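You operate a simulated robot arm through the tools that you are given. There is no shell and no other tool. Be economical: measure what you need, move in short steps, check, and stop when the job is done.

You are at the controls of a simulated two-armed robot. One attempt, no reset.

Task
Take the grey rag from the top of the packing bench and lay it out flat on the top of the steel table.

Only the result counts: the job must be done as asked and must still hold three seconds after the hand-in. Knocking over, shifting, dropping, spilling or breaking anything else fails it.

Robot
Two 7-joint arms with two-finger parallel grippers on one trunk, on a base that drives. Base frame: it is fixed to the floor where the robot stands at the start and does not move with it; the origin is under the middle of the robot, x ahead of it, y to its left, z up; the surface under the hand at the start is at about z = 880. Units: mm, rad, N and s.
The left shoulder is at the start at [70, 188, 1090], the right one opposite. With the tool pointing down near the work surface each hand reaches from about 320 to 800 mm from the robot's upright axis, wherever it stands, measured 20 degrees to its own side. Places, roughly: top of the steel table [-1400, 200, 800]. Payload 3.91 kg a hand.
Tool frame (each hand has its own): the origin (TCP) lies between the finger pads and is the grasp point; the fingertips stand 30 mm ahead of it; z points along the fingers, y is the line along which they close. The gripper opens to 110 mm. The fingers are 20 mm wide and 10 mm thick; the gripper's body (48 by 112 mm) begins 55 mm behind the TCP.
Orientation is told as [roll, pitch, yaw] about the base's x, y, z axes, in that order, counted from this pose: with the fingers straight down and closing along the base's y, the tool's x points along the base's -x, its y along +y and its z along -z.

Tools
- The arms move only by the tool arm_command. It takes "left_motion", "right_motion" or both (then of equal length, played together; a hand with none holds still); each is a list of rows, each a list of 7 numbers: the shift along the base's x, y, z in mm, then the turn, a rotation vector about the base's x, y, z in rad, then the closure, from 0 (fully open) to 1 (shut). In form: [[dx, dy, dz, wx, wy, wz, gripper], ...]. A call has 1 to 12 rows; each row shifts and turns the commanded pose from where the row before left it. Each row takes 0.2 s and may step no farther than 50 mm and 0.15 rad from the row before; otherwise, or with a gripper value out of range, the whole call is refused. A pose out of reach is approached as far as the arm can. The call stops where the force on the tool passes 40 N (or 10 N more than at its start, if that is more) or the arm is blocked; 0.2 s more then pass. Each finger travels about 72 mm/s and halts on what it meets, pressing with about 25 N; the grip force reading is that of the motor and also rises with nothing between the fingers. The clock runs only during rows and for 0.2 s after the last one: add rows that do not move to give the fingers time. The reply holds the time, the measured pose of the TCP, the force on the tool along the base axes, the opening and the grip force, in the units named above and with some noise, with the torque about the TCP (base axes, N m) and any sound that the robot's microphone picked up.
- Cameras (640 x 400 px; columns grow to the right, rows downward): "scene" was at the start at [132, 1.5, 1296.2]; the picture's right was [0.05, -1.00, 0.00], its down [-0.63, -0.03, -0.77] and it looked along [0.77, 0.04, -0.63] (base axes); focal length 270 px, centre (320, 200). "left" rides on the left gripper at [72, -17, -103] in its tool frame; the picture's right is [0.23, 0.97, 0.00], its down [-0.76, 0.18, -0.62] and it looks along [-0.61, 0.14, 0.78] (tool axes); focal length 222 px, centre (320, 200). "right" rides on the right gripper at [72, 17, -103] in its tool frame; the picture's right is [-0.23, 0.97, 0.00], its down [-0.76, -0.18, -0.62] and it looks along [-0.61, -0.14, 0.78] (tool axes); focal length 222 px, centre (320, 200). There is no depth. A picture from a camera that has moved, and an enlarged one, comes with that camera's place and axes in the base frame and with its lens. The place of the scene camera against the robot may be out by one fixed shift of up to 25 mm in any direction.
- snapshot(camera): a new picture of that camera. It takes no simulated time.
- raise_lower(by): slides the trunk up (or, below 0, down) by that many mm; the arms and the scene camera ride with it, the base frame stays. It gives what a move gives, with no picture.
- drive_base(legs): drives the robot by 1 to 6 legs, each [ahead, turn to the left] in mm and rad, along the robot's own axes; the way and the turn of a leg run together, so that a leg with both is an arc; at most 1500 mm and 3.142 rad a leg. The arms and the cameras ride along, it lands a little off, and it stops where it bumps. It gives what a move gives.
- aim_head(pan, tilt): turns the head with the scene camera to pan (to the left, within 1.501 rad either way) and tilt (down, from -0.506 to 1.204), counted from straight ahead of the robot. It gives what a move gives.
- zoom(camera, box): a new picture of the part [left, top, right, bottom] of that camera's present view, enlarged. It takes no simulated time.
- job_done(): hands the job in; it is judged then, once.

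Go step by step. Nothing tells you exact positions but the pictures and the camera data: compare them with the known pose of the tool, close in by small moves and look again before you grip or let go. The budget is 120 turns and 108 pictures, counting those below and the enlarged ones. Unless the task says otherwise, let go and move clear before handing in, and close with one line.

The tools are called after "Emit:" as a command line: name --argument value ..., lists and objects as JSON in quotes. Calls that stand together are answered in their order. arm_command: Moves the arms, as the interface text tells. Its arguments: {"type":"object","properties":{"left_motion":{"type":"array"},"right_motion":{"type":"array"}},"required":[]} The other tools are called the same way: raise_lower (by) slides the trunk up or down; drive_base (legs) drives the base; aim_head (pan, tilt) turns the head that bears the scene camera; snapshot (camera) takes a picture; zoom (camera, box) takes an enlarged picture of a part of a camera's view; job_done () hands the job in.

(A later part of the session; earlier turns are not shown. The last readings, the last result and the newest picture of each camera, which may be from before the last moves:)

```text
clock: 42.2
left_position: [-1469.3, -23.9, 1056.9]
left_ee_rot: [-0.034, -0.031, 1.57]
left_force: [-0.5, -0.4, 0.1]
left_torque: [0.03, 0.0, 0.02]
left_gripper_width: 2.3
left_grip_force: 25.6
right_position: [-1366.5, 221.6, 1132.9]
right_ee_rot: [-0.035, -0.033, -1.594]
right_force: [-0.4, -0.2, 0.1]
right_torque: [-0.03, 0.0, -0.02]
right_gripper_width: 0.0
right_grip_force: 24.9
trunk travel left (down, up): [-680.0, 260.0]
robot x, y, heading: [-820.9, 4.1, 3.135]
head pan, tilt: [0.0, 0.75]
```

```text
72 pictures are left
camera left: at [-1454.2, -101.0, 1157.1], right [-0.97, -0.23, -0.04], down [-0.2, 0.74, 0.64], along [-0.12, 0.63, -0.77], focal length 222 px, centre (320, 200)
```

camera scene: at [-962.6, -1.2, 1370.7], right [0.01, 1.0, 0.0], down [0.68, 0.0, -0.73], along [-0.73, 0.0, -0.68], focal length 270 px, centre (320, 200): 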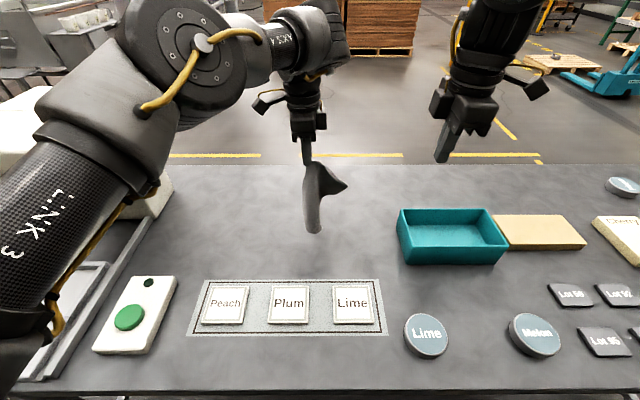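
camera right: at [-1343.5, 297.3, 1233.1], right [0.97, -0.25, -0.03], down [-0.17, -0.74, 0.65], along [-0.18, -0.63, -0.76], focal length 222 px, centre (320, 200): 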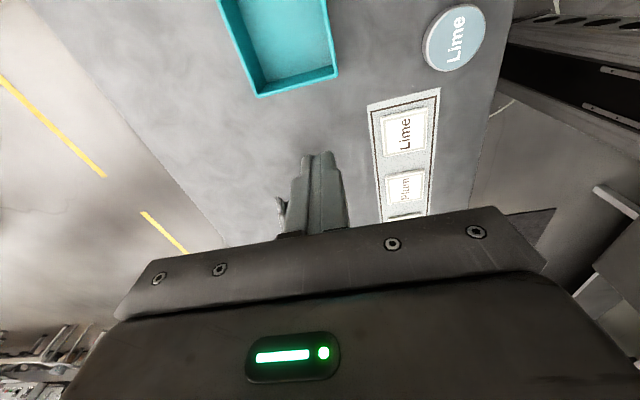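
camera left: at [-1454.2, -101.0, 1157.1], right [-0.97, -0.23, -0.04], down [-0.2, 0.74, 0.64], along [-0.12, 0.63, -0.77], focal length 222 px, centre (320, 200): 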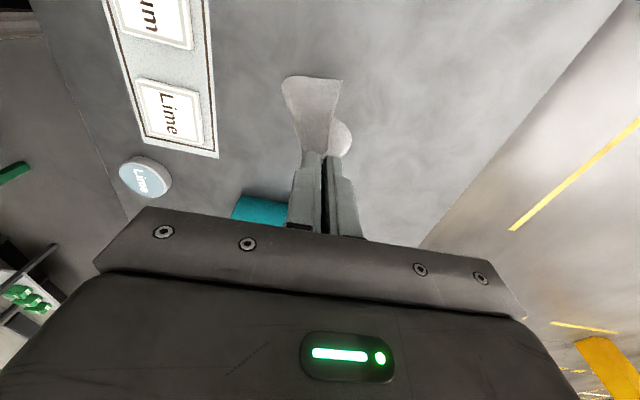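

The loose corner sticks out toward the right hand, at around (-1450, 60, 965). I'll try to regrasp it in the air, so I'm bringing the opened right hand above it.

Emit:
arm_command --right_motion '[[-10, -10, 0, 0, 0, 0, 0.3], [-12, -20, -5, 0, 0, 0, 0.1], [-12, -20, -10, 0.03, 0, 0, 0.1], [-12, -20, -15, 0.015, 0, 0, 0.1], [-12, -20, -15, 0, 0.03, 0, 0.1], [-13, -20, -15, 0, 0, 0.02, 0.1], [-13, -10, -10, 0, 0, 0, 0.1]]'

Emit:
snapshot --camera "right"

Emit:
zoom --camera "scene" --box '[220, 80, 460, 260]'

```text
clock: 43.8
left_position: [-1471.4, -34.4, 1053.0]
left_ee_rot: [-0.038, -0.03, 1.584]
left_force: [-0.1, 0.7, -0.4]
left_torque: [0.02, 0.01, 0.0]
left_gripper_width: 2.3
left_grip_force: 24.5
right_position: [-1453.6, 95.6, 1067.8]
right_ee_rot: [-0.069, 0.011, -1.572]
right_force: [0.9, 0.1, -0.6]
right_torque: [-0.02, -0.01, -0.02]
right_gripper_width: 99.1
right_grip_force: 0.1
trunk travel left (down, up): [-680.0, 260.0]
robot x, y, heading: [-824.9, -2.6, 3.133]
head pan, tilt: [0.0, 0.75]
```

```text
71 pictures are left
camera right: at [-1428.5, 168.0, 1169.8], right [0.97, -0.23, -0.07], down [-0.14, -0.77, 0.63], along [-0.2, -0.6, -0.78], focal length 222 px, centre (320, 200)
```

right: 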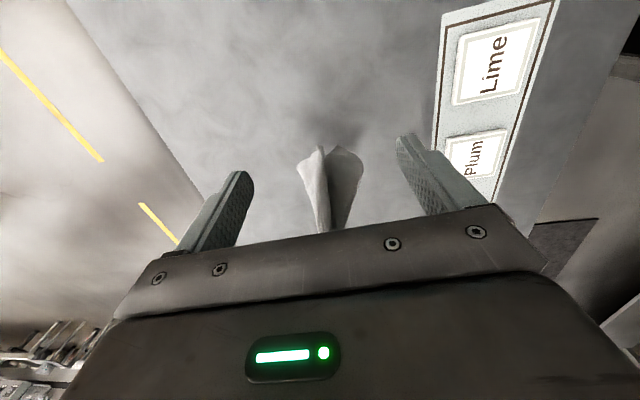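

```text
2.22 times, centred on (340, 170) of scene
camera zoom: at [-964.1, -3.6, 1370.6], right [0.01, 1.0, 0.0], down [0.68, 0.0, -0.73], along [-0.73, 0.0, -0.68], focal length 600 px, centre (276, 267)
```

zoom: 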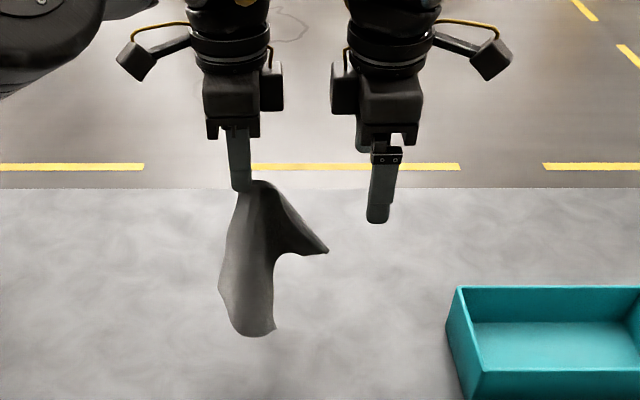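

Emit:
zoom --camera "right" --box '[250, 110, 430, 240]'

Emit:
zoom --camera "left" --box '[230, 50, 430, 250]'

Emit:
zoom --camera "scene" --box '[290, 140, 370, 220]'

```text
3.08 times, centred on (340, 175) of right
camera zoom: at [-1428.5, 168.0, 1169.8], right [0.97, -0.23, -0.07], down [-0.14, -0.77, 0.63], along [-0.2, -0.6, -0.78], focal length 684 px, centre (258, 277)
```

zoom: 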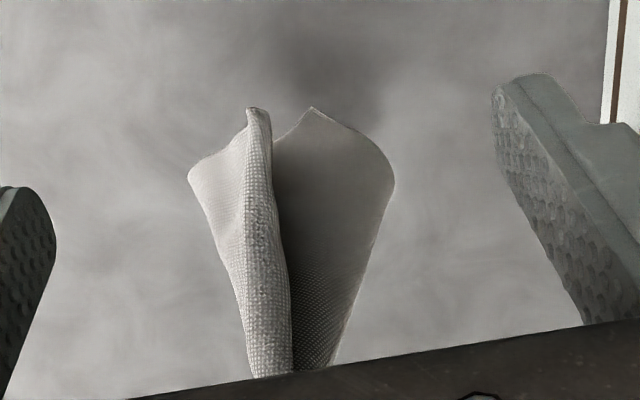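

```text
2.00 times, centred on (330, 150) of left
camera zoom: at [-1457.2, -109.4, 1153.8], right [-0.97, -0.24, -0.04], down [-0.21, 0.74, 0.64], along [-0.12, 0.63, -0.77], focal length 444 px, centre (300, 300)
```

zoom: 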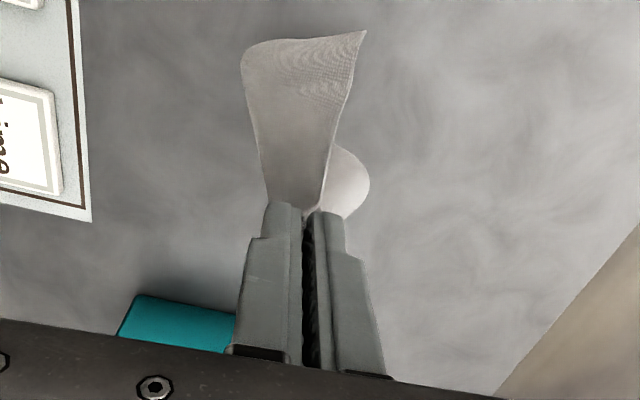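

```text
5.00 times, centred on (330, 180) of scene
camera zoom: at [-964.1, -3.6, 1370.6], right [0.01, 1.0, 0.0], down [0.68, 0.0, -0.73], along [-0.73, 0.0, -0.68], focal length 1350 px, centre (270, 300)
```

zoom: 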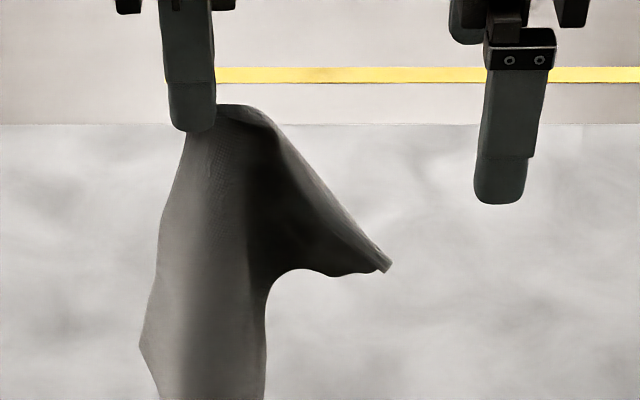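

The loose corner tip is at about (-1473, 55, 922). I'll lower the right hand beside it, then slide in and straddle it.

Emit:
arm_command --right_motion '[[-4, 0, -25, -0.01, -0.035, 0, 0.1], [-4, 0, -25, 0, -0.03, 0, 0.1], [-4, 0, -25, 0, 0, 0, 0.1], [-4, 0, -25, 0, 0, 0, 0.1], [0, 0, -26, 0, 0, 0, 0.1], [0, -12, 0, 0, 0, 0, 0.1], [0, -12, 0, 0, 0, 0, 0.1], [0, -12, 0, 0, 0, 0, 0.1], [0, -12, 0, 0, 0, 0, 0.1]]'

Emit:
snapshot --camera "right"

Emit:
zoom --camera "scene" --box '[220, 80, 460, 260]'

```text
clock: 45.8
left_position: [-1470.8, -33.8, 1055.7]
left_ee_rot: [-0.031, -0.03, 1.583]
left_force: [-6.1, -19.2, -5.6]
left_torque: [2.4, -0.61, -0.27]
left_gripper_width: 2.6
left_grip_force: 24.6
right_position: [-1470.0, 53.5, 936.4]
right_ee_rot: [-0.002, 0.003, -1.584]
right_force: [-0.2, -1.3, 0.0]
right_torque: [0.0, -0.01, -0.01]
right_gripper_width: 98.9
right_grip_force: 0.0
trunk travel left (down, up): [-680.0, 260.0]
robot x, y, heading: [-826.9, -4.7, 3.134]
head pan, tilt: [0.0, 0.75]
```

```text
66 pictures are left
camera right: at [-1452.2, 126.1, 1040.7], right [0.97, -0.24, 0.0], down [-0.19, -0.76, 0.62], along [-0.15, -0.6, -0.78], focal length 222 px, centre (320, 200)
```

right: 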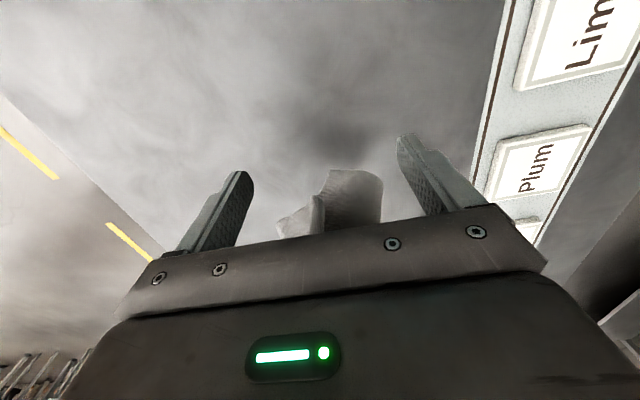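

```text
2.22 times, centred on (340, 170) of scene
camera zoom: at [-963.2, -4.0, 1370.7], right [0.01, 1.0, 0.0], down [0.68, 0.0, -0.73], along [-0.73, 0.0, -0.68], focal length 600 px, centre (276, 267)
```

zoom: 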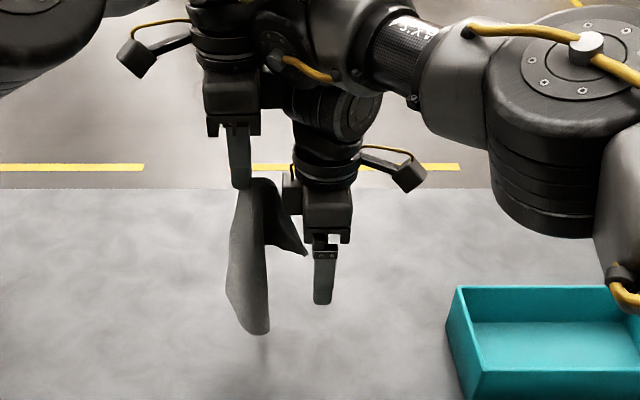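

The wrists are touching lightly. I'll back the right hand off and lean its wrist outward, so the tips can reach the corner without crowding.

Emit:
arm_command --right_motion '[[0, 15, 0, 0, 0, 0, 0.1], [0, 15, 0, -0.08, 0, 0, 0.1], [0, 0, 0, -0.12, 0, 0, 0.1], [0, 0, 0, -0.12, 0, 0, 0.1], [0, 0, 0, -0.12, 0, 0, 0.1]]'

Emit:
snapshot --camera "right"

Emit:
zoom --camera "scene" --box '[220, 80, 460, 260]'

```text
clock: 47.0
left_position: [-1469.8, -23.3, 1055.3]
left_ee_rot: [-0.035, -0.031, 1.571]
left_force: [1.2, 0.9, 0.3]
left_torque: [0.02, -0.04, 0.02]
left_gripper_width: 2.3
left_grip_force: 25.2
right_position: [-1468.2, 81.2, 937.7]
right_ee_rot: [-0.001, -0.442, -1.574]
right_force: [0.3, 0.8, -0.7]
right_torque: [-0.01, -0.03, 0.01]
right_gripper_width: 99.3
right_grip_force: 0.0
trunk travel left (down, up): [-680.0, 260.0]
robot x, y, heading: [-827.1, -4.8, 3.139]
head pan, tilt: [0.0, 0.75]
```

```text
64 pictures are left
camera right: at [-1451.2, 191.6, 999.4], right [0.97, -0.21, 0.1], down [-0.18, -0.42, 0.89], along [-0.14, -0.88, -0.45], focal length 222 px, centre (320, 200)
```

right: 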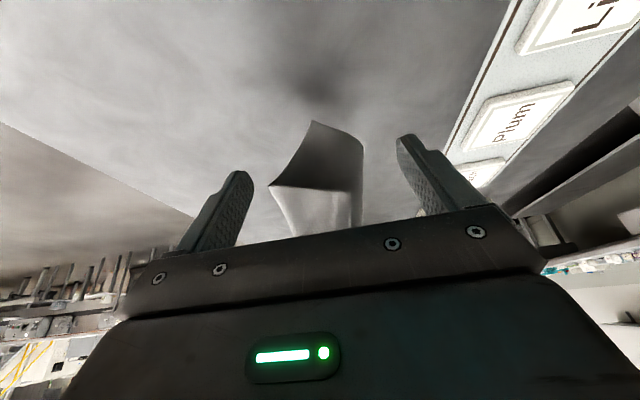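

```text
2.22 times, centred on (340, 170) of scene
camera zoom: at [-963.6, -0.7, 1370.6], right [0.01, 1.0, 0.0], down [0.68, -0.01, -0.73], along [-0.73, 0.0, -0.68], focal length 600 px, centre (276, 267)
```

zoom: 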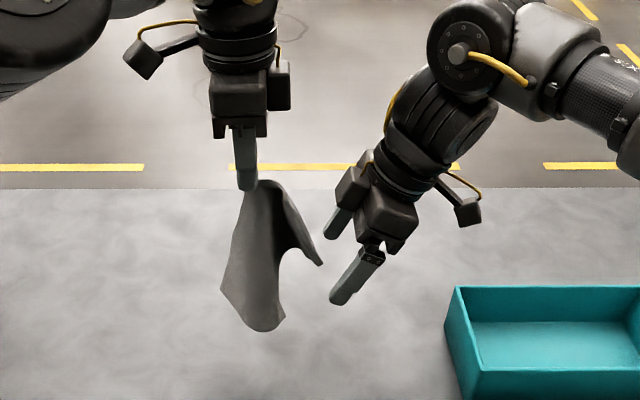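

The wrist has room now and the flap lies between the open fingers. I'll look closely before going in.

Emit:
zoom --camera "right" --box '[230, 100, 420, 240]'

Emit:
zoom --camera "scene" --box '[290, 140, 370, 220]'

```text
2.86 times, centred on (325, 170) of right
camera zoom: at [-1451.2, 191.6, 999.4], right [0.97, -0.21, 0.1], down [-0.18, -0.42, 0.89], along [-0.14, -0.88, -0.45], focal length 635 px, centre (306, 286)
```

zoom: 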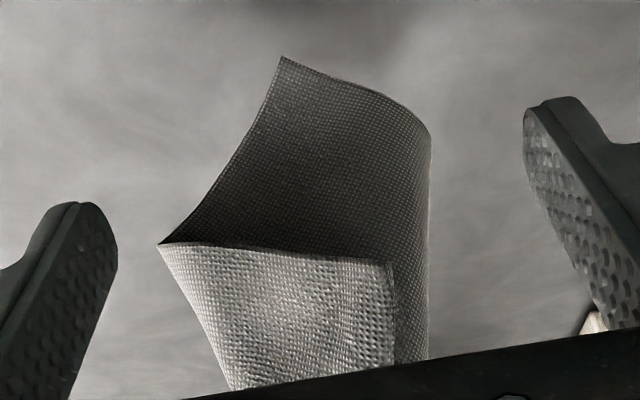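

```text
5.00 times, centred on (330, 180) of scene
camera zoom: at [-963.6, -0.7, 1370.6], right [0.01, 1.0, 0.0], down [0.68, -0.01, -0.73], along [-0.73, 0.0, -0.68], focal length 1350 px, centre (270, 300)
```

zoom: 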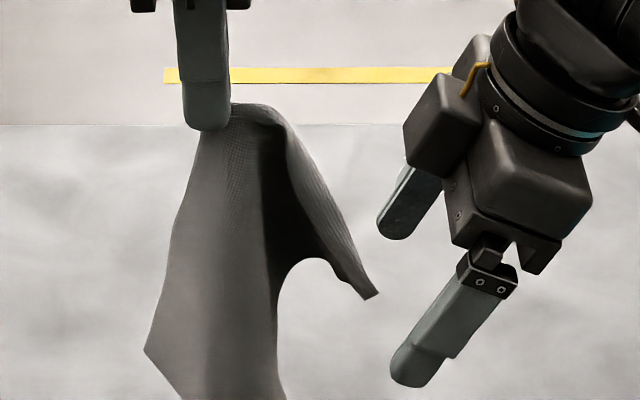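

Emit:
arm_command --right_motion '[[-4, -11, -2, 0, 0, 0, 0.1], [-4, -11, -3, 0, 0, 0, 0.1], [0, -11, -3, 0, 0, 0, 0.1], [0, 0, 0, 0, 0, 0, 0.4], [0, 0, 0, 0, 0, 0, 0.7], [0, 0, 0, 0, 0, 0, 1], [0, 0, 0, 0, 0, 0, 1], [0, 0, 0, 0, 0, 0, 1]]'

Emit:
zoom --camera "right" --box '[230, 100, 420, 240]'

Emit:
zoom --camera "scene" --box '[290, 140, 370, 220]'

```text
clock: 48.8
left_position: [-1469.4, -25.7, 1055.7]
left_ee_rot: [-0.033, -0.031, 1.571]
left_force: [-0.8, 0.3, -0.5]
left_torque: [-0.04, 0.02, 0.03]
left_gripper_width: 2.5
left_grip_force: 25.1
right_position: [-1476.3, 47.6, 929.8]
right_ee_rot: [0.002, -0.437, -1.574]
right_force: [-0.3, 0.0, 0.7]
right_torque: [0.0, -0.02, 0.0]
right_gripper_width: 2.2
right_grip_force: 25.2
trunk travel left (down, up): [-680.0, 260.0]
robot x, y, heading: [-826.5, 3.8, 3.134]
head pan, tilt: [0.0, 0.75]
```

```text
2.86 times, centred on (325, 170) of right
camera zoom: at [-1458.5, 156.9, 992.0], right [0.97, -0.21, 0.1], down [-0.18, -0.43, 0.89], along [-0.14, -0.88, -0.45], focal length 635 px, centre (306, 286)
```

zoom: 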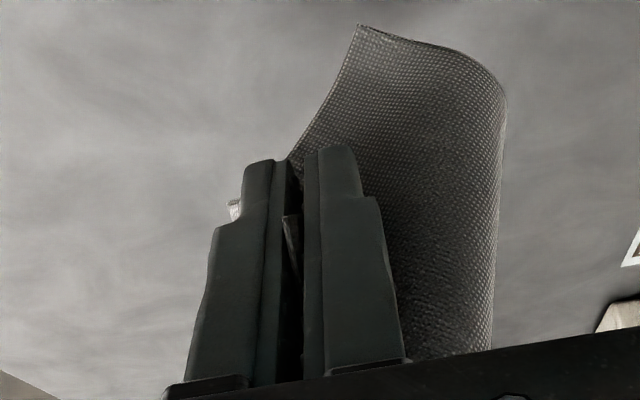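

```text
5.00 times, centred on (330, 180) of scene
camera zoom: at [-963.1, -2.6, 1370.7], right [0.01, 1.0, 0.0], down [0.68, 0.0, -0.73], along [-0.73, 0.0, -0.68], focal length 1350 px, centre (270, 300)
```

zoom: 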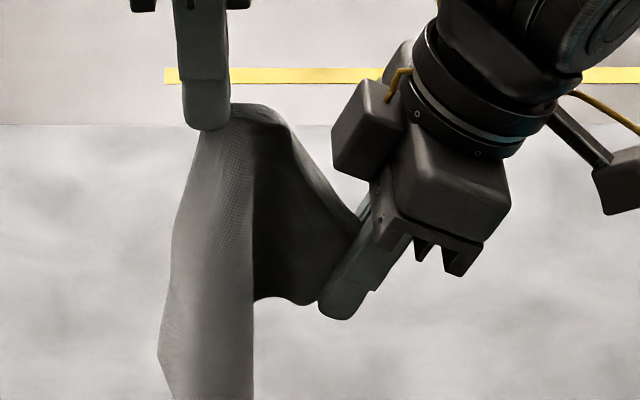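

The corner is caught. I'll raise the right hand level with the left and bring it upright, without overstretching the rag.

Emit:
arm_command --right_motion '[[0, 6, 20, 0, 0, 0, 1], [0, 8, 25, 0, 0, 0, 1], [2, 8, 25, 0.08, 0, 0, 1], [2, 8, 25, 0.12, 0, 0, 1], [2, 8, 20, 0.12, 0, 0, 1], [0, 3, 8, 0.11, 0, 0, 1], [0, 0, 0, 0, 0, 0, 1]]'

Emit:
snapshot --camera "scene"

Emit:
snapshot --camera "right"

Emit:
snapshot --camera "left"

```text
clock: 50.4
left_position: [-1473.7, -34.9, 1053.4]
left_ee_rot: [-0.038, -0.039, 1.592]
left_force: [-1.8, 28.9, 8.6]
left_torque: [0.83, 0.04, 0.05]
left_gripper_width: 1.9
left_grip_force: 25.0
right_position: [-1481.0, 106.4, 1060.8]
right_ee_rot: [-0.015, -0.031, -1.618]
right_force: [1.6, -28.0, -8.8]
right_torque: [0.26, 0.0, 0.06]
right_gripper_width: 2.1
right_grip_force: 25.1
trunk travel left (down, up): [-680.0, 260.0]
robot x, y, heading: [-826.2, -0.3, 3.134]
head pan, tilt: [0.0, 0.75]
```

```text
58 pictures are left
camera scene: at [-963.2, -1.7, 1370.7], right [0.01, 1.0, 0.0], down [0.68, 0.0, -0.73], along [-0.73, 0.0, -0.68], focal length 270 px, centre (320, 200)
```

scene: 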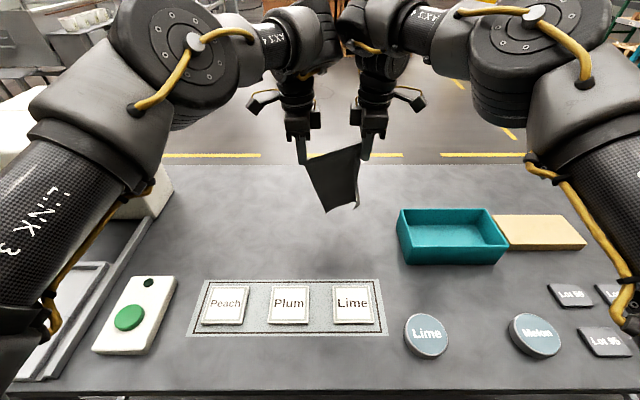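

```text
57 pictures are left
camera right: at [-1457.7, 182.6, 1161.6], right [0.96, -0.27, -0.01], down [-0.2, -0.73, 0.65], along [-0.18, -0.62, -0.76], focal length 222 px, centre (320, 200)
```

right: 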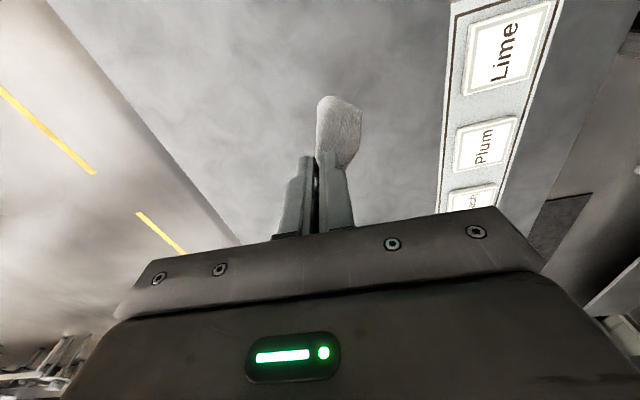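

```text
56 pictures are left
camera left: at [-1458.1, -113.1, 1155.2], right [-0.97, -0.25, -0.05], down [-0.22, 0.73, 0.65], along [-0.12, 0.63, -0.76], focal length 222 px, centre (320, 200)
```

left: 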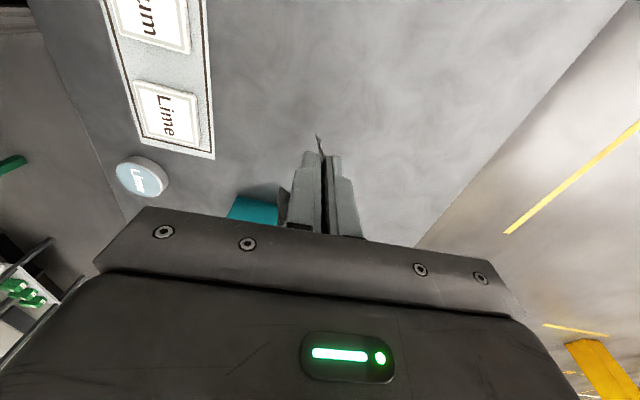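

The arms crowd each other at this reach and stretch the rag. I'll lean both wrists outward to relieve it.

Emit:
arm_command --left_motion '[[0, 0, 0, 0.1, 0, 0, 1], [0, 0, 0, 0.1, 0, 0, 1], [0, 0, 0, 0, 0, 0, 1]]' --right_motion '[[0, 0, 0, -0.1, 0, 0, 1], [0, 3, 0, -0.1, 0, 0, 1], [0, 0, 0, 0, 0, 0, 1]]'

Emit:
zoom --camera "scene" --box '[240, 80, 440, 240]'

```text
clock: 51.2
left_position: [-1469.1, -25.4, 1056.1]
left_ee_rot: [-0.032, -0.23, 1.572]
left_force: [0.4, -1.1, 0.3]
left_torque: [0.03, -0.05, 0.01]
left_gripper_width: 2.1
left_grip_force: 25.1
right_position: [-1470.3, 90.8, 1051.9]
right_ee_rot: [0.001, -0.207, -1.571]
right_force: [-0.2, -0.4, -0.2]
right_torque: [0.02, 0.03, 0.0]
right_gripper_width: 2.5
right_grip_force: 25.1
trunk travel left (down, up): [-680.0, 260.0]
robot x, y, heading: [-827.3, -4.6, 3.138]
head pan, tilt: [0.0, 0.75]
```

```text
2.50 times, centred on (340, 160) of scene
camera zoom: at [-962.6, -2.2, 1370.7], right [0.01, 1.0, 0.0], down [0.68, 0.0, -0.73], along [-0.73, 0.0, -0.68], focal length 675 px, centre (270, 300)
```

zoom: 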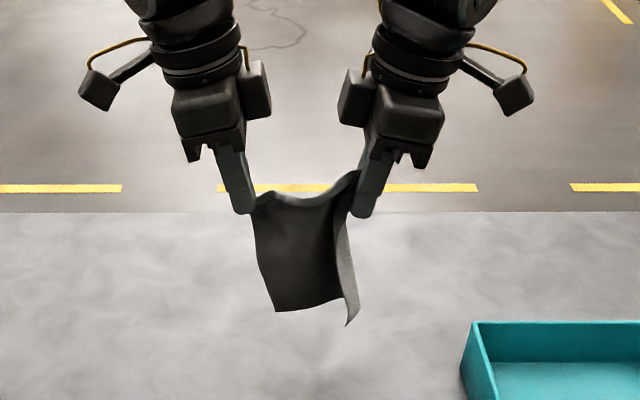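

Both corners are held again and the rag hangs open. I'll lay it away from the robot: first bring it back to x ≈ -1365, just beyond the mat, and lower until the bottom edge nearly touches.

Emit:
arm_command --left_motion '[[15, -1, 0, 0, 0, 0, 1], [20, -1, 0, 0, 0, 0, 1], [20, -2, 0, 0, 0, 0, 1], [20, -1, 0, 0, 0, 0, 1], [20, 0, -5, 0, 0, 0, 1], [10, 0, -15, 0, 0, 0, 1], [0, 0, -10, 0, 0, 0, 1]]' --right_motion '[[15, 1, 0, 0, 0, 0, 1], [20, 1, 0, 0, 0, 0, 1], [20, 2, 0, 0, 0, 0, 1], [20, 1, 0, 0, 0, 0, 1], [20, 0, -5, 0, 0, 0, 1], [10, 0, -11, 0, 0, 0, 1], [0, 0, -10, 0, 0, 0, 1]]'

Emit:
snapshot --camera "scene"

Emit:
snapshot --camera "left"

Emit:
snapshot --camera "right"

```text
clock: 52.8
left_position: [-1364.6, -30.1, 1025.2]
left_ee_rot: [-0.036, -0.232, 1.572]
left_force: [0.9, 1.1, -0.2]
left_torque: [0.02, -0.01, -0.03]
left_gripper_width: 2.1
left_grip_force: 25.2
right_position: [-1366.3, 95.7, 1025.9]
right_ee_rot: [0.0, -0.206, -1.575]
right_force: [-0.7, 0.3, -0.2]
right_torque: [-0.01, -0.01, -0.03]
right_gripper_width: 2.1
right_grip_force: 25.4
trunk travel left (down, up): [-680.0, 260.0]
robot x, y, heading: [-824.8, -1.2, 3.138]
head pan, tilt: [0.0, 0.75]
```

```text
54 pictures are left
camera scene: at [-963.7, -2.6, 1370.6], right [0.01, 1.0, 0.0], down [0.68, 0.0, -0.73], along [-0.73, 0.0, -0.68], focal length 270 px, centre (320, 200)
```

scene: 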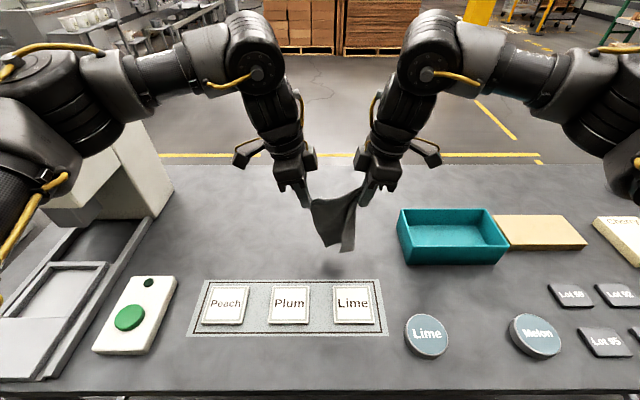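

```text
53 pictures are left
camera left: at [-1350.6, -125.8, 1108.9], right [-0.97, -0.21, -0.08], down [-0.2, 0.6, 0.78], along [-0.12, 0.77, -0.63], focal length 222 px, centre (320, 200)
```

left: 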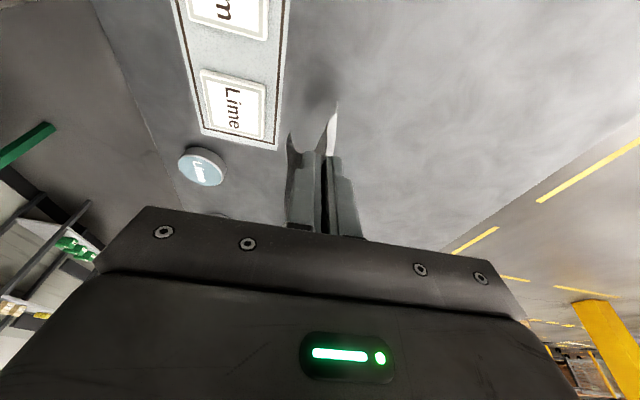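

```text
52 pictures are left
camera right: at [-1348.4, 188.1, 1112.4], right [0.97, -0.23, 0.05], down [-0.18, -0.62, 0.77], along [-0.14, -0.75, -0.64], focal length 222 px, centre (320, 200)
```

right: 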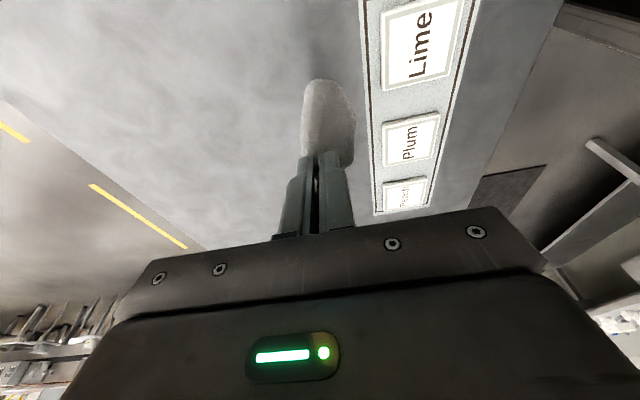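

Emit:
arm_command --left_motion '[[-5, 0, -10, 0, 0, 0, 1], [-10, 0, -15, 0, 0, 0, 1], [-15, -1, -12, 0, 0, 0, 1], [-20, -1, -8, 0, 0, 0, 1], [-20, -1, -10, 0, 0, 0, 1], [-18, 0, -12, 0, 0, 0, 1], [-17, 0, -14, 0, 0, 0, 1]]' --right_motion '[[-5, 1, -10, 0, 0, 0, 1], [-10, 1, -15, 0, 0, 0, 1], [-15, 1, -12, 0, 0, 0, 1], [-20, 1, -8, 0, 0, 0, 1], [-20, 1, -10, 0, 0, 0, 1], [-18, 1, -12, 0, 0, 0, 1], [-17, 0, -14, 0, 0, 0, 1]]'

Emit:
snapshot --camera "scene"

Emit:
snapshot --camera "left"

Emit:
snapshot --camera "right"

```text
clock: 54.4
left_position: [-1470.2, -35.8, 943.8]
left_ee_rot: [-0.035, -0.232, 1.569]
left_force: [-0.5, -0.2, 0.5]
left_torque: [0.0, 0.01, 0.02]
left_gripper_width: 2.2
left_grip_force: 25.2
right_position: [-1473.0, 100.9, 942.1]
right_ee_rot: [0.001, -0.209, -1.572]
right_force: [-0.6, 0.5, -0.6]
right_torque: [0.03, 0.01, 0.01]
right_gripper_width: 2.4
right_grip_force: 24.4
trunk travel left (down, up): [-680.0, 260.0]
robot x, y, heading: [-827.1, 0.4, 3.135]
head pan, tilt: [0.0, 0.75]
```

```text
51 pictures are left
camera scene: at [-964.7, -2.2, 1370.5], right [0.01, 1.0, 0.0], down [0.68, 0.0, -0.73], along [-0.73, 0.0, -0.68], focal length 270 px, centre (320, 200)
```

scene: 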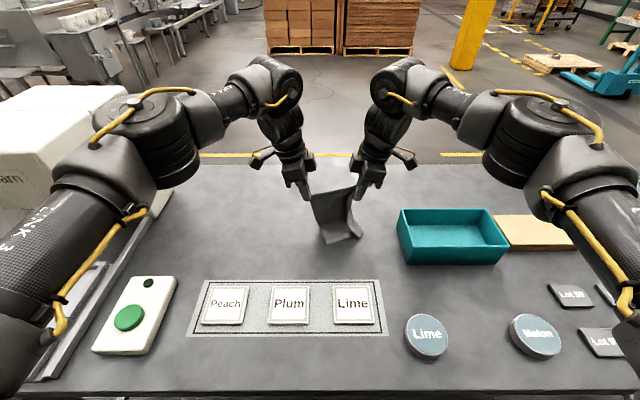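

```text
50 pictures are left
camera left: at [-1456.4, -129.3, 1028.2], right [-0.97, -0.21, -0.09], down [-0.2, 0.6, 0.77], along [-0.11, 0.77, -0.63], focal length 222 px, centre (320, 200)
```

left: 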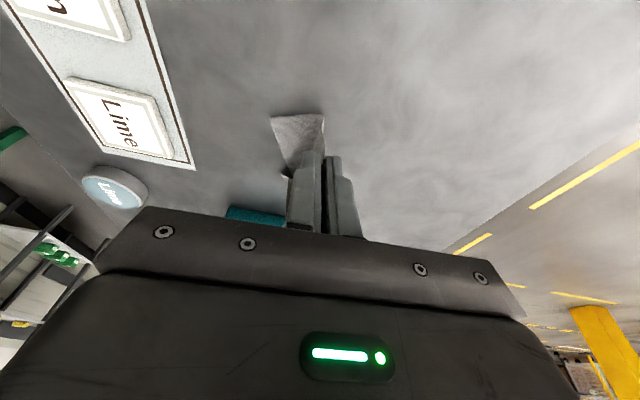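

```text
49 pictures are left
camera right: at [-1454.6, 195.5, 1029.3], right [0.97, -0.22, 0.05], down [-0.18, -0.62, 0.77], along [-0.14, -0.75, -0.64], focal length 222 px, centre (320, 200)
```

right: 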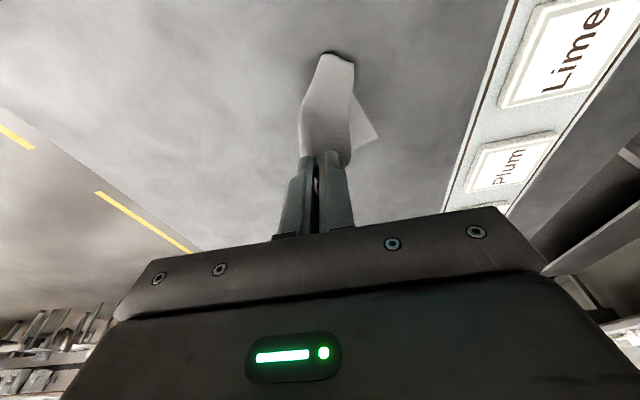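

Emit:
zoom --camera "scene" --box '[270, 150, 410, 270]'

Emit:
zoom --camera "right" --box '[260, 30, 420, 180]'

```text
3.33 times, centred on (340, 210) of scene
camera zoom: at [-964.7, -2.2, 1370.5], right [0.01, 1.0, 0.0], down [0.68, 0.0, -0.73], along [-0.73, 0.0, -0.68], focal length 900 px, centre (253, 167)
```

zoom: 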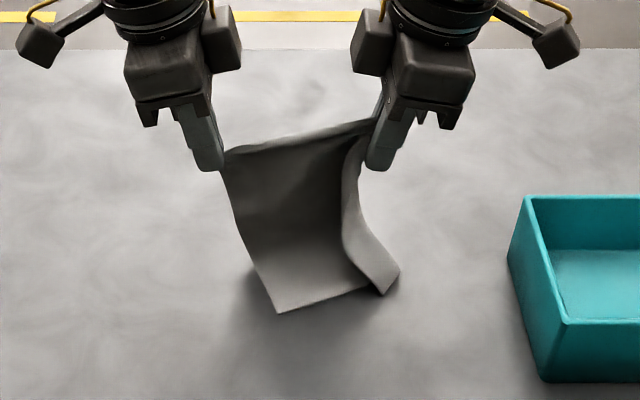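

```text
2.67 times, centred on (340, 105) of right
camera zoom: at [-1454.6, 195.5, 1029.3], right [0.97, -0.22, 0.05], down [-0.18, -0.62, 0.77], along [-0.14, -0.75, -0.64], focal length 592 px, centre (267, 453)
```

zoom: 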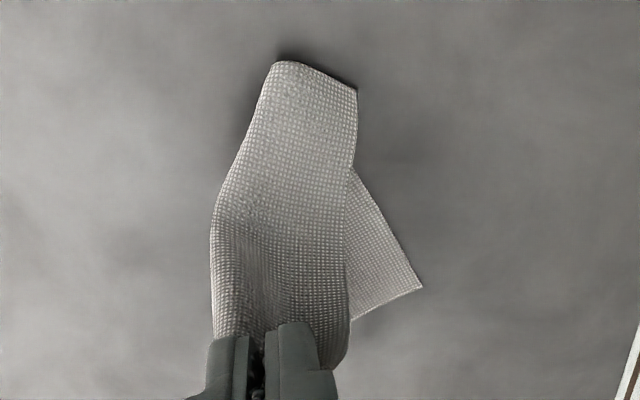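

The rag is nearly laid but a right-hand strip is folded up. I'll lift a bit and shift it back to get more room, then complete the lay; the strip can be opened afterwards.

Emit:
arm_command --left_motion '[[5, 0, 20, 0, 0, 0, 1], [15, 0, 25, 0, 0, 0, 1], [20, 0, 10, 0, 0, 0, 1], [20, 0, 0, 0, 0, 0, 1], [0, 0, -15, 0, 0, 0, 1], [-5, 0, -15, 0, 0, 0, 1], [-15, 0, -12, 0, 0, 0, 1], [-18, 0, -12, 0, 0, 0, 1], [-18, 0, -12, 0, 0, 0, 1], [-17, 0, -14, 0, 0, 0, 1], [-16, 0, -15, 0, 0, 0, 1]]' --right_motion '[[5, 0, 20, 0, 0, 0, 1], [15, 0, 25, 0, 0, 0, 1], [20, 0, 10, 0, 0, 0, 1], [20, 0, 0, 0, 0, 0, 1], [0, 0, -15, 0, 0, 0, 1], [-5, 0, -15, 0, 0, 0, 1], [-15, 0, -12, 0, 0, 0, 1], [-18, 0, -12, 0, 0, 0, 1], [-18, 0, -12, 0, 0, 0, 1], [-17, 0, -14, 0, 0, 0, 1], [-16, 0, -15, 0, 0, 0, 1]]'

Emit:
zoom --camera "scene" --box '[240, 140, 440, 300]'

```text
clock: 56.8
left_position: [-1502.6, -33.8, 904.8]
left_ee_rot: [-0.033, -0.233, 1.571]
left_force: [-0.3, 0.1, 0.2]
left_torque: [0.01, 0.02, -0.01]
left_gripper_width: 1.9
left_grip_force: 25.1
right_position: [-1498.8, 102.2, 903.2]
right_ee_rot: [0.001, -0.209, -1.573]
right_force: [0.1, -0.6, -0.1]
right_torque: [0.0, 0.01, -0.01]
right_gripper_width: 2.4
right_grip_force: 24.8
trunk travel left (down, up): [-680.0, 260.0]
robot x, y, heading: [-826.9, -0.6, 3.133]
head pan, tilt: [0.0, 0.75]
```

```text
2.50 times, centred on (340, 220) of scene
camera zoom: at [-964.1, -2.7, 1370.6], right [0.01, 1.0, 0.0], down [0.68, 0.0, -0.73], along [-0.73, 0.0, -0.68], focal length 675 px, centre (270, 150)
```

zoom: 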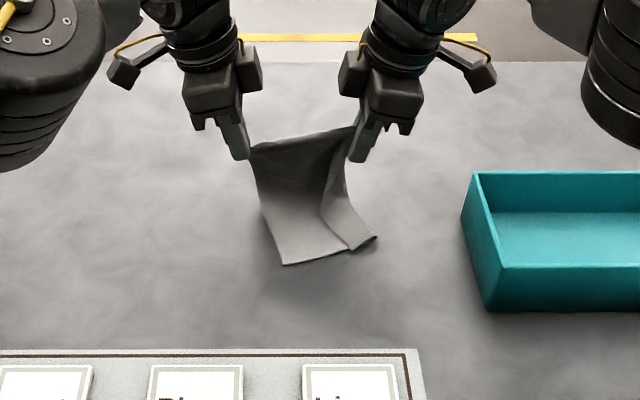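

Emit:
arm_command --left_motion '[[-16, 0, -12, 0, 0, 0, 1], [-15, 0, -15, 0, 0, 0, 1], [-13, 0, -16, 0, 0, 0, 1], [-12, 0, -15, 0, 0, 0, 1], [-8, 0, -10, 0, 0, 0, 1], [0, 0, 0, 0, 0, 0, 1]]' --right_motion '[[-16, 0, -12, 0, 0, 0, 1], [-15, 0, -14, 0, 0, 0, 1], [-13, 0, -15, 0, 0, 0, 1], [-12, 0, -15, 0, 0, 0, 1], [-8, 0, -10, 0, 0, 0, 1], [0, 0, 0, 0, 0, 0, 1]]'

Emit:
zoom --camera "scene" --box '[240, 140, 440, 300]'

Emit:
snapshot --camera "right"

```text
clock: 58.2
left_position: [-1519.8, -18.8, 856.5]
left_ee_rot: [-0.034, -0.231, 1.57]
left_force: [0.2, -0.4, -0.3]
left_torque: [0.0, 0.02, -0.03]
left_gripper_width: 2.2
left_grip_force: 24.7
left hand out of reach, approached as far as the arm can: row 2, 3, 4, 5
right_position: [-1538.4, 92.6, 850.9]
right_ee_rot: [0.0, -0.21, -1.574]
right_force: [-1.2, -0.3, -0.4]
right_torque: [0.0, -0.01, -0.03]
right_gripper_width: 2.1
right_grip_force: 25.0
right hand out of reach, approached as far as the arm can: row 4, 5
trunk travel left (down, up): [-680.0, 260.0]
robot x, y, heading: [-827.3, -0.7, 3.137]
head pan, tilt: [0.0, 0.75]
```

```text
2.50 times, centred on (340, 220) of scene
camera zoom: at [-963.1, -2.2, 1370.7], right [0.01, 1.0, 0.0], down [0.68, 0.0, -0.73], along [-0.73, 0.0, -0.68], focal length 675 px, centre (270, 150)
```

zoom: 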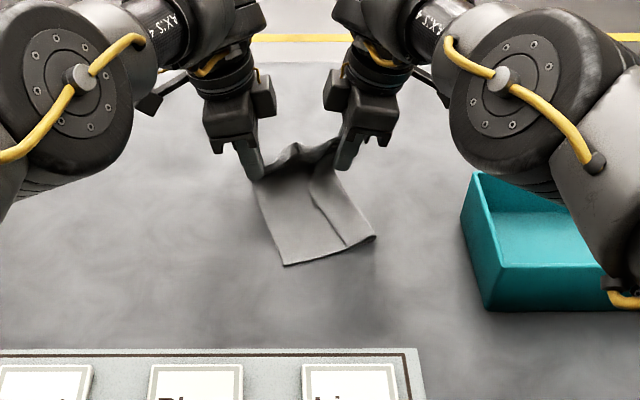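

```text
44 pictures are left
camera right: at [-1520.5, 185.8, 937.8], right [0.97, -0.23, 0.05], down [-0.18, -0.61, 0.77], along [-0.14, -0.76, -0.64], focal length 222 px, centre (320, 200)
```

right: 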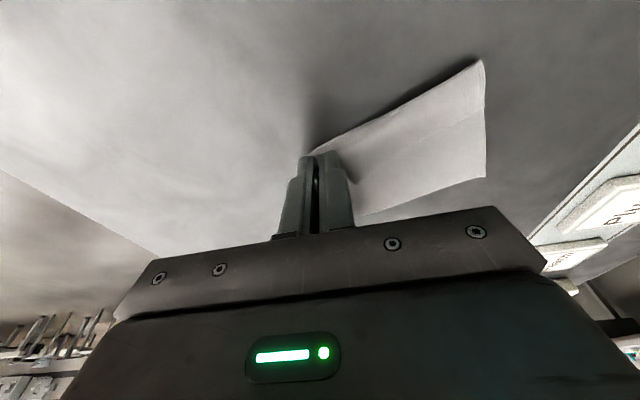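

The left arm is at its reach limit. The held edge is about 25 mm above the table, so I'll set it down here, open slightly and lift off. Then I'll smooth the rag by pulling its near edge toward me.

Emit:
arm_command --left_motion '[[5, -3, -8, 0, 0, 0, 1], [5, -3, -8, 0, 0, 0, 1], [2, -2, -6, 0, 0, 0, 1], [0, 0, 0, 0, 0, 0, 1]]' --right_motion '[[3, 3, -6, 0, 0, 0, 1], [3, 3, -6, 0, 0, 0, 1], [2, 2, -4, 0, 0, 0, 1], [0, 0, 0, 0, 0, 0, 1]]'

Emit:
zoom --camera "scene" --box '[240, 140, 440, 300]'

```text
clock: 59.2
left_position: [-1506.4, -26.6, 836.0]
left_ee_rot: [-0.036, -0.232, 1.57]
left_force: [0.7, -0.5, 0.3]
left_torque: [0.0, 0.0, 0.0]
left_gripper_width: 2.2
left_grip_force: 25.1
right_position: [-1530.8, 100.2, 836.2]
right_ee_rot: [0.0, -0.208, -1.573]
right_force: [-0.2, 0.4, 0.1]
right_torque: [0.0, -0.04, 0.02]
right_gripper_width: 2.1
right_grip_force: 25.2
trunk travel left (down, up): [-680.0, 260.0]
robot x, y, heading: [-827.5, -3.2, 3.139]
head pan, tilt: [0.0, 0.75]
```

```text
2.50 times, centred on (340, 220) of scene
camera zoom: at [-963.1, -2.6, 1370.7], right [0.01, 1.0, 0.0], down [0.68, 0.0, -0.73], along [-0.73, 0.0, -0.68], focal length 675 px, centre (270, 150)
```

zoom: 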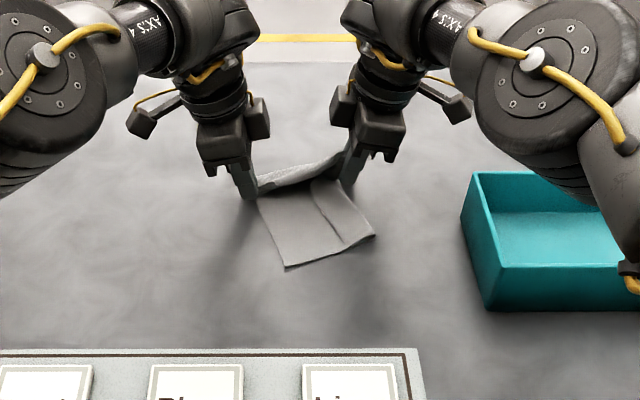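

I'll keep the right hand on its corner as an anchor, release the left, and use the left to pull the near-left corner out along the diagonal.

Emit:
arm_command --left_motion '[[0, 0, 0, 0, 0, 0, 0.9], [0, 0, 0, 0, 0, 0, 0.75], [0, 0, 8, 0, 0, 0, 0.75], [0, -5, 20, 0, 0, 0, 0.75], [10, -10, 30, 0, 0, 0, 0.75], [25, -10, 30, 0, 0, 0, 0.7], [25, -5, 10, -0.1, 0, 0, 0.64], [25, 0, 0, -0.1, 0, 0, 0.64]]'

Emit:
zoom --camera "scene" --box '[240, 140, 440, 300]'

Emit:
snapshot --camera "left"

```text
clock: 61.0
left_position: [-1423.5, -53.5, 934.9]
left_ee_rot: [-0.032, -0.031, 1.571]
left_force: [0.6, -0.7, 0.1]
left_torque: [0.0, 0.0, -0.02]
left_gripper_width: 39.8
left_grip_force: 0.0
right_position: [-1529.4, 100.3, 836.6]
right_ee_rot: [0.001, -0.207, -1.575]
right_force: [0.0, 0.4, -0.1]
right_torque: [-0.01, 0.02, 0.05]
right_gripper_width: 2.2
right_grip_force: 25.2
trunk travel left (down, up): [-680.0, 260.0]
robot x, y, heading: [-827.6, -1.0, 3.133]
head pan, tilt: [0.0, 0.75]
```

```text
2.50 times, centred on (340, 220) of scene
camera zoom: at [-962.7, -1.9, 1370.7], right [0.01, 1.0, 0.0], down [0.68, 0.0, -0.73], along [-0.73, 0.0, -0.68], focal length 675 px, centre (270, 150)
```

zoom: 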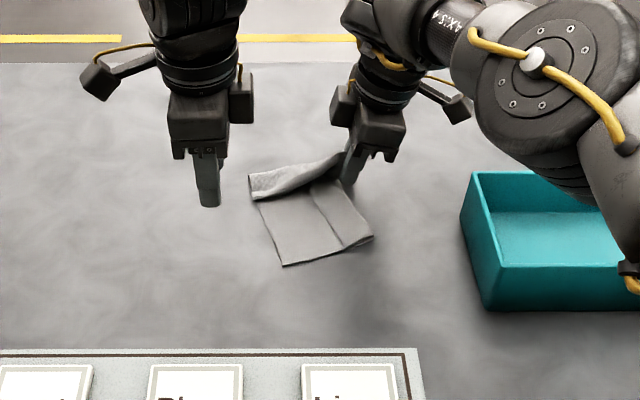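

```text
41 pictures are left
camera left: at [-1408.8, -129.7, 1037.1], right [-0.97, -0.23, -0.04], down [-0.2, 0.74, 0.64], along [-0.12, 0.63, -0.77], focal length 222 px, centre (320, 200)
```

left: 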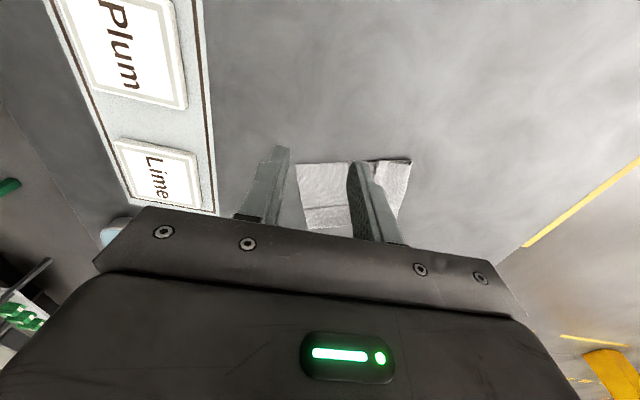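

The near-left corner is at about (-1404, 16). I'll move the left hand over it, leaning slightly outward, and go down to 20 mm above the table.

Emit:
arm_command --left_motion '[[3, 16, 0, 0.07, 0, 0, 0.64], [3, 16, 0, 0.07, 0, 0, 0.64], [3, 16, 0, 0, 0, 0, 0.64], [0, 16, 0, 0, 0, 0, 0.64], [0, 14, 0, 0, 0, 0, 0.64], [0, 0, -25, 0, 0, 0, 0.64], [0, 0, -25, 0, 0, 0, 0.64], [0, 0, -30, 0, 0, 0, 0.64]]'

Emit:
snapshot --camera "left"

Emit:
zoom --camera "scene" --box '[240, 140, 440, 300]'

```text
clock: 62.8
left_position: [-1412.7, 21.9, 854.5]
left_ee_rot: [-0.035, -0.172, 1.57]
left_force: [-0.5, -0.8, 0.0]
left_torque: [0.0, 0.02, 0.0]
left_gripper_width: 39.7
left_grip_force: 0.1
right_position: [-1531.3, 100.1, 834.8]
right_ee_rot: [0.002, -0.207, -1.573]
right_force: [-0.8, -0.7, -0.3]
right_torque: [-0.01, 0.01, 0.0]
right_gripper_width: 2.5
right_grip_force: 24.5
trunk travel left (down, up): [-680.0, 260.0]
robot x, y, heading: [-826.6, 1.8, 3.135]
head pan, tilt: [0.0, 0.75]
```

```text
40 pictures are left
camera left: at [-1398.7, -68.4, 943.2], right [-0.97, -0.22, -0.07], down [-0.2, 0.64, 0.74], along [-0.11, 0.73, -0.67], focal length 222 px, centre (320, 200)
```

left: 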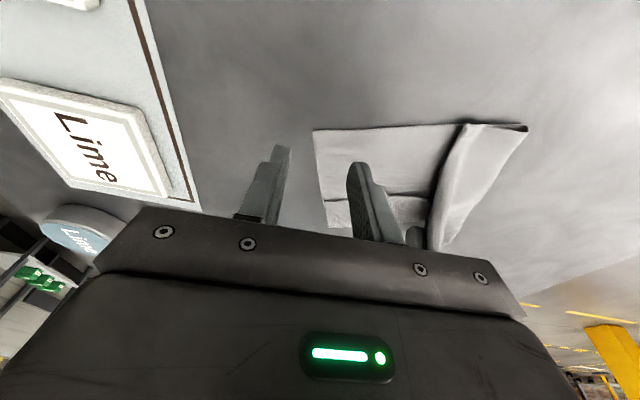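

```text
2.50 times, centred on (340, 220) of scene
camera zoom: at [-963.9, -2.7, 1370.6], right [0.01, 1.0, 0.0], down [0.68, 0.0, -0.73], along [-0.73, 0.0, -0.68], focal length 675 px, centre (270, 150)
```

zoom: 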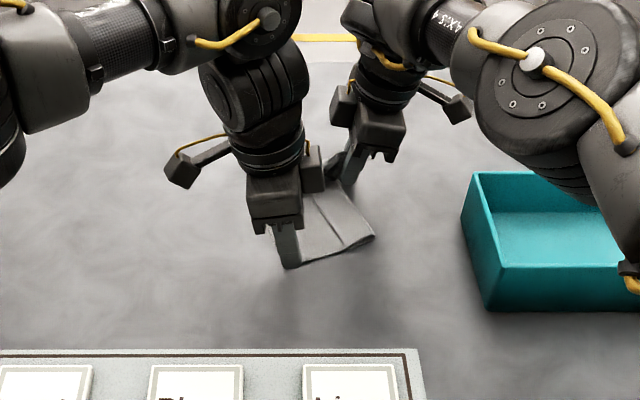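

Emit:
arm_command --left_motion '[[-2, 0, -10, 0, 0, 0, 0.64], [-2, 0, -10, 0, 0, 0, 0.64], [0, 0, -2, 0, 0, 0, 0.64], [0, 0, 0, 0, 0, 0, 0.64]]'

```text
clock: 63.8
left_position: [-1416.2, 21.7, 834.0]
left_ee_rot: [-0.031, -0.173, 1.571]
left_force: [-1.4, -0.2, 9.2]
left_torque: [-0.04, 0.27, 0.01]
left_gripper_width: 40.1
left_grip_force: 0.4
right_position: [-1530.4, 101.0, 837.2]
right_ee_rot: [0.002, -0.208, -1.573]
right_force: [1.5, 0.4, -0.7]
right_torque: [0.0, 0.0, -0.03]
right_gripper_width: 2.3
right_grip_force: 25.0
trunk travel left (down, up): [-680.0, 260.0]
robot x, y, heading: [-828.8, -2.1, 3.139]
head pan, tilt: [0.0, 0.75]
```

Emit:
arm_command --left_motion '[[0, 0, 0, 0, 0, 0, 0.8], [0, 0, 0, 0, 0, 0, 0.92], [0, 0, 0, 0, 0, 0, 1], [0, 0, 0, 0, 0, 0, 1], [0, 0, 3, 0, 0, 0, 1], [6, -4, 2, 0, 0, 0, 1], [10, -7, 0, 0, 0, 0, 1], [10, -7, 0, 0, 0, 0, 1], [8, -6, 0, 0, 0, 0, 1], [6, -4, 0, 0, 0, 0, 1]]'

Emit:
zoom --camera "scene" --box '[240, 140, 440, 300]'

Emit:
snapshot --camera "left"

```text
clock: 66.0
left_position: [-1376.3, -6.7, 836.4]
left_ee_rot: [-0.032, -0.171, 1.571]
left_force: [0.0, 0.0, -0.6]
left_torque: [0.02, 0.03, 0.0]
left_gripper_width: 2.3
left_grip_force: 25.6
right_position: [-1531.0, 100.4, 836.3]
right_ee_rot: [0.001, -0.207, -1.572]
right_force: [0.9, -0.1, -0.3]
right_torque: [0.01, -0.02, -0.02]
right_gripper_width: 2.4
right_grip_force: 24.9
trunk travel left (down, up): [-680.0, 260.0]
robot x, y, heading: [-822.9, 1.3, 3.134]
head pan, tilt: [0.0, 0.75]
```

```text
2.50 times, centred on (340, 220) of scene
camera zoom: at [-963.1, -2.8, 1370.7], right [0.01, 1.0, 0.0], down [0.68, 0.0, -0.73], along [-0.73, 0.0, -0.68], focal length 675 px, centre (270, 150)
```

zoom: 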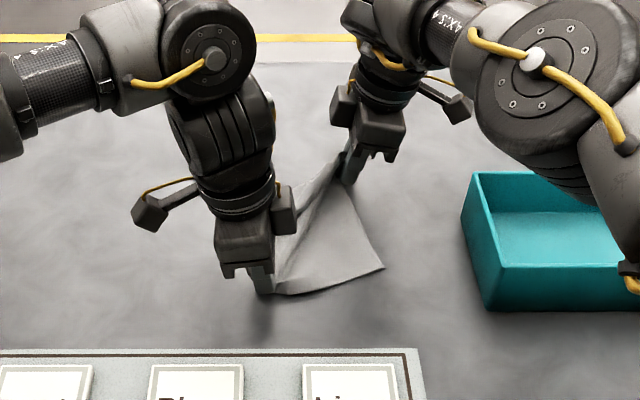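

```text
37 pictures are left
camera left: at [-1361.4, -95.8, 926.4], right [-0.97, -0.22, -0.07], down [-0.2, 0.65, 0.74], along [-0.12, 0.73, -0.67], focal length 222 px, centre (320, 200)
```

left: 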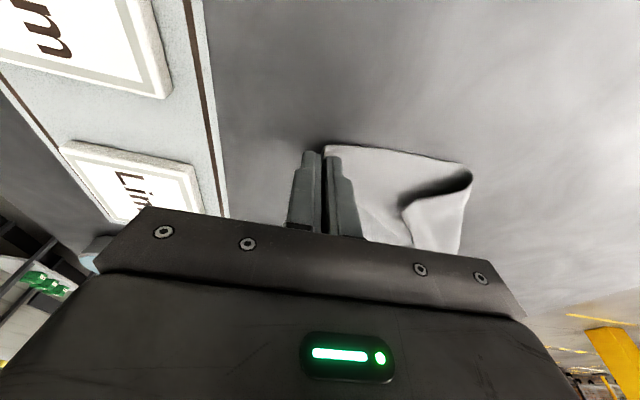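

It's unfolding well. I'll pull a little further, in small steps.

Emit:
arm_command --left_motion '[[6, -4, 0, 0, 0, 0, 1], [6, -4, 0, 0, 0, 0, 1], [6, -4, 0, 0, 0, 0, 1], [4, -3, 0, 0, 0, 0, 1], [0, 0, 0, 0, 0, 0, 1]]'

Emit:
zoom --camera "scene" --box '[240, 140, 440, 300]'

```text
clock: 67.2
left_position: [-1355.2, -20.9, 835.9]
left_ee_rot: [-0.033, -0.173, 1.57]
left_force: [-3.4, 2.2, -0.4]
left_torque: [0.06, 0.11, 0.07]
left_gripper_width: 2.5
left_grip_force: 25.0
right_position: [-1530.8, 100.4, 836.2]
right_ee_rot: [0.002, -0.207, -1.573]
right_force: [3.6, -1.9, 0.2]
right_torque: [0.01, -0.04, 0.05]
right_gripper_width: 2.7
right_grip_force: 24.6
trunk travel left (down, up): [-680.0, 260.0]
robot x, y, heading: [-825.3, 1.1, 3.136]
head pan, tilt: [0.0, 0.75]
```

```text
2.50 times, centred on (340, 220) of scene
camera zoom: at [-963.2, -2.4, 1370.6], right [0.01, 1.0, 0.0], down [0.68, 0.0, -0.73], along [-0.73, 0.0, -0.68], focal length 675 px, centre (270, 150)
```

zoom: 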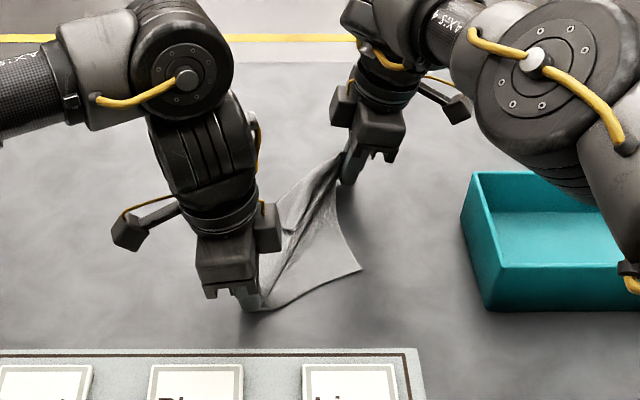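

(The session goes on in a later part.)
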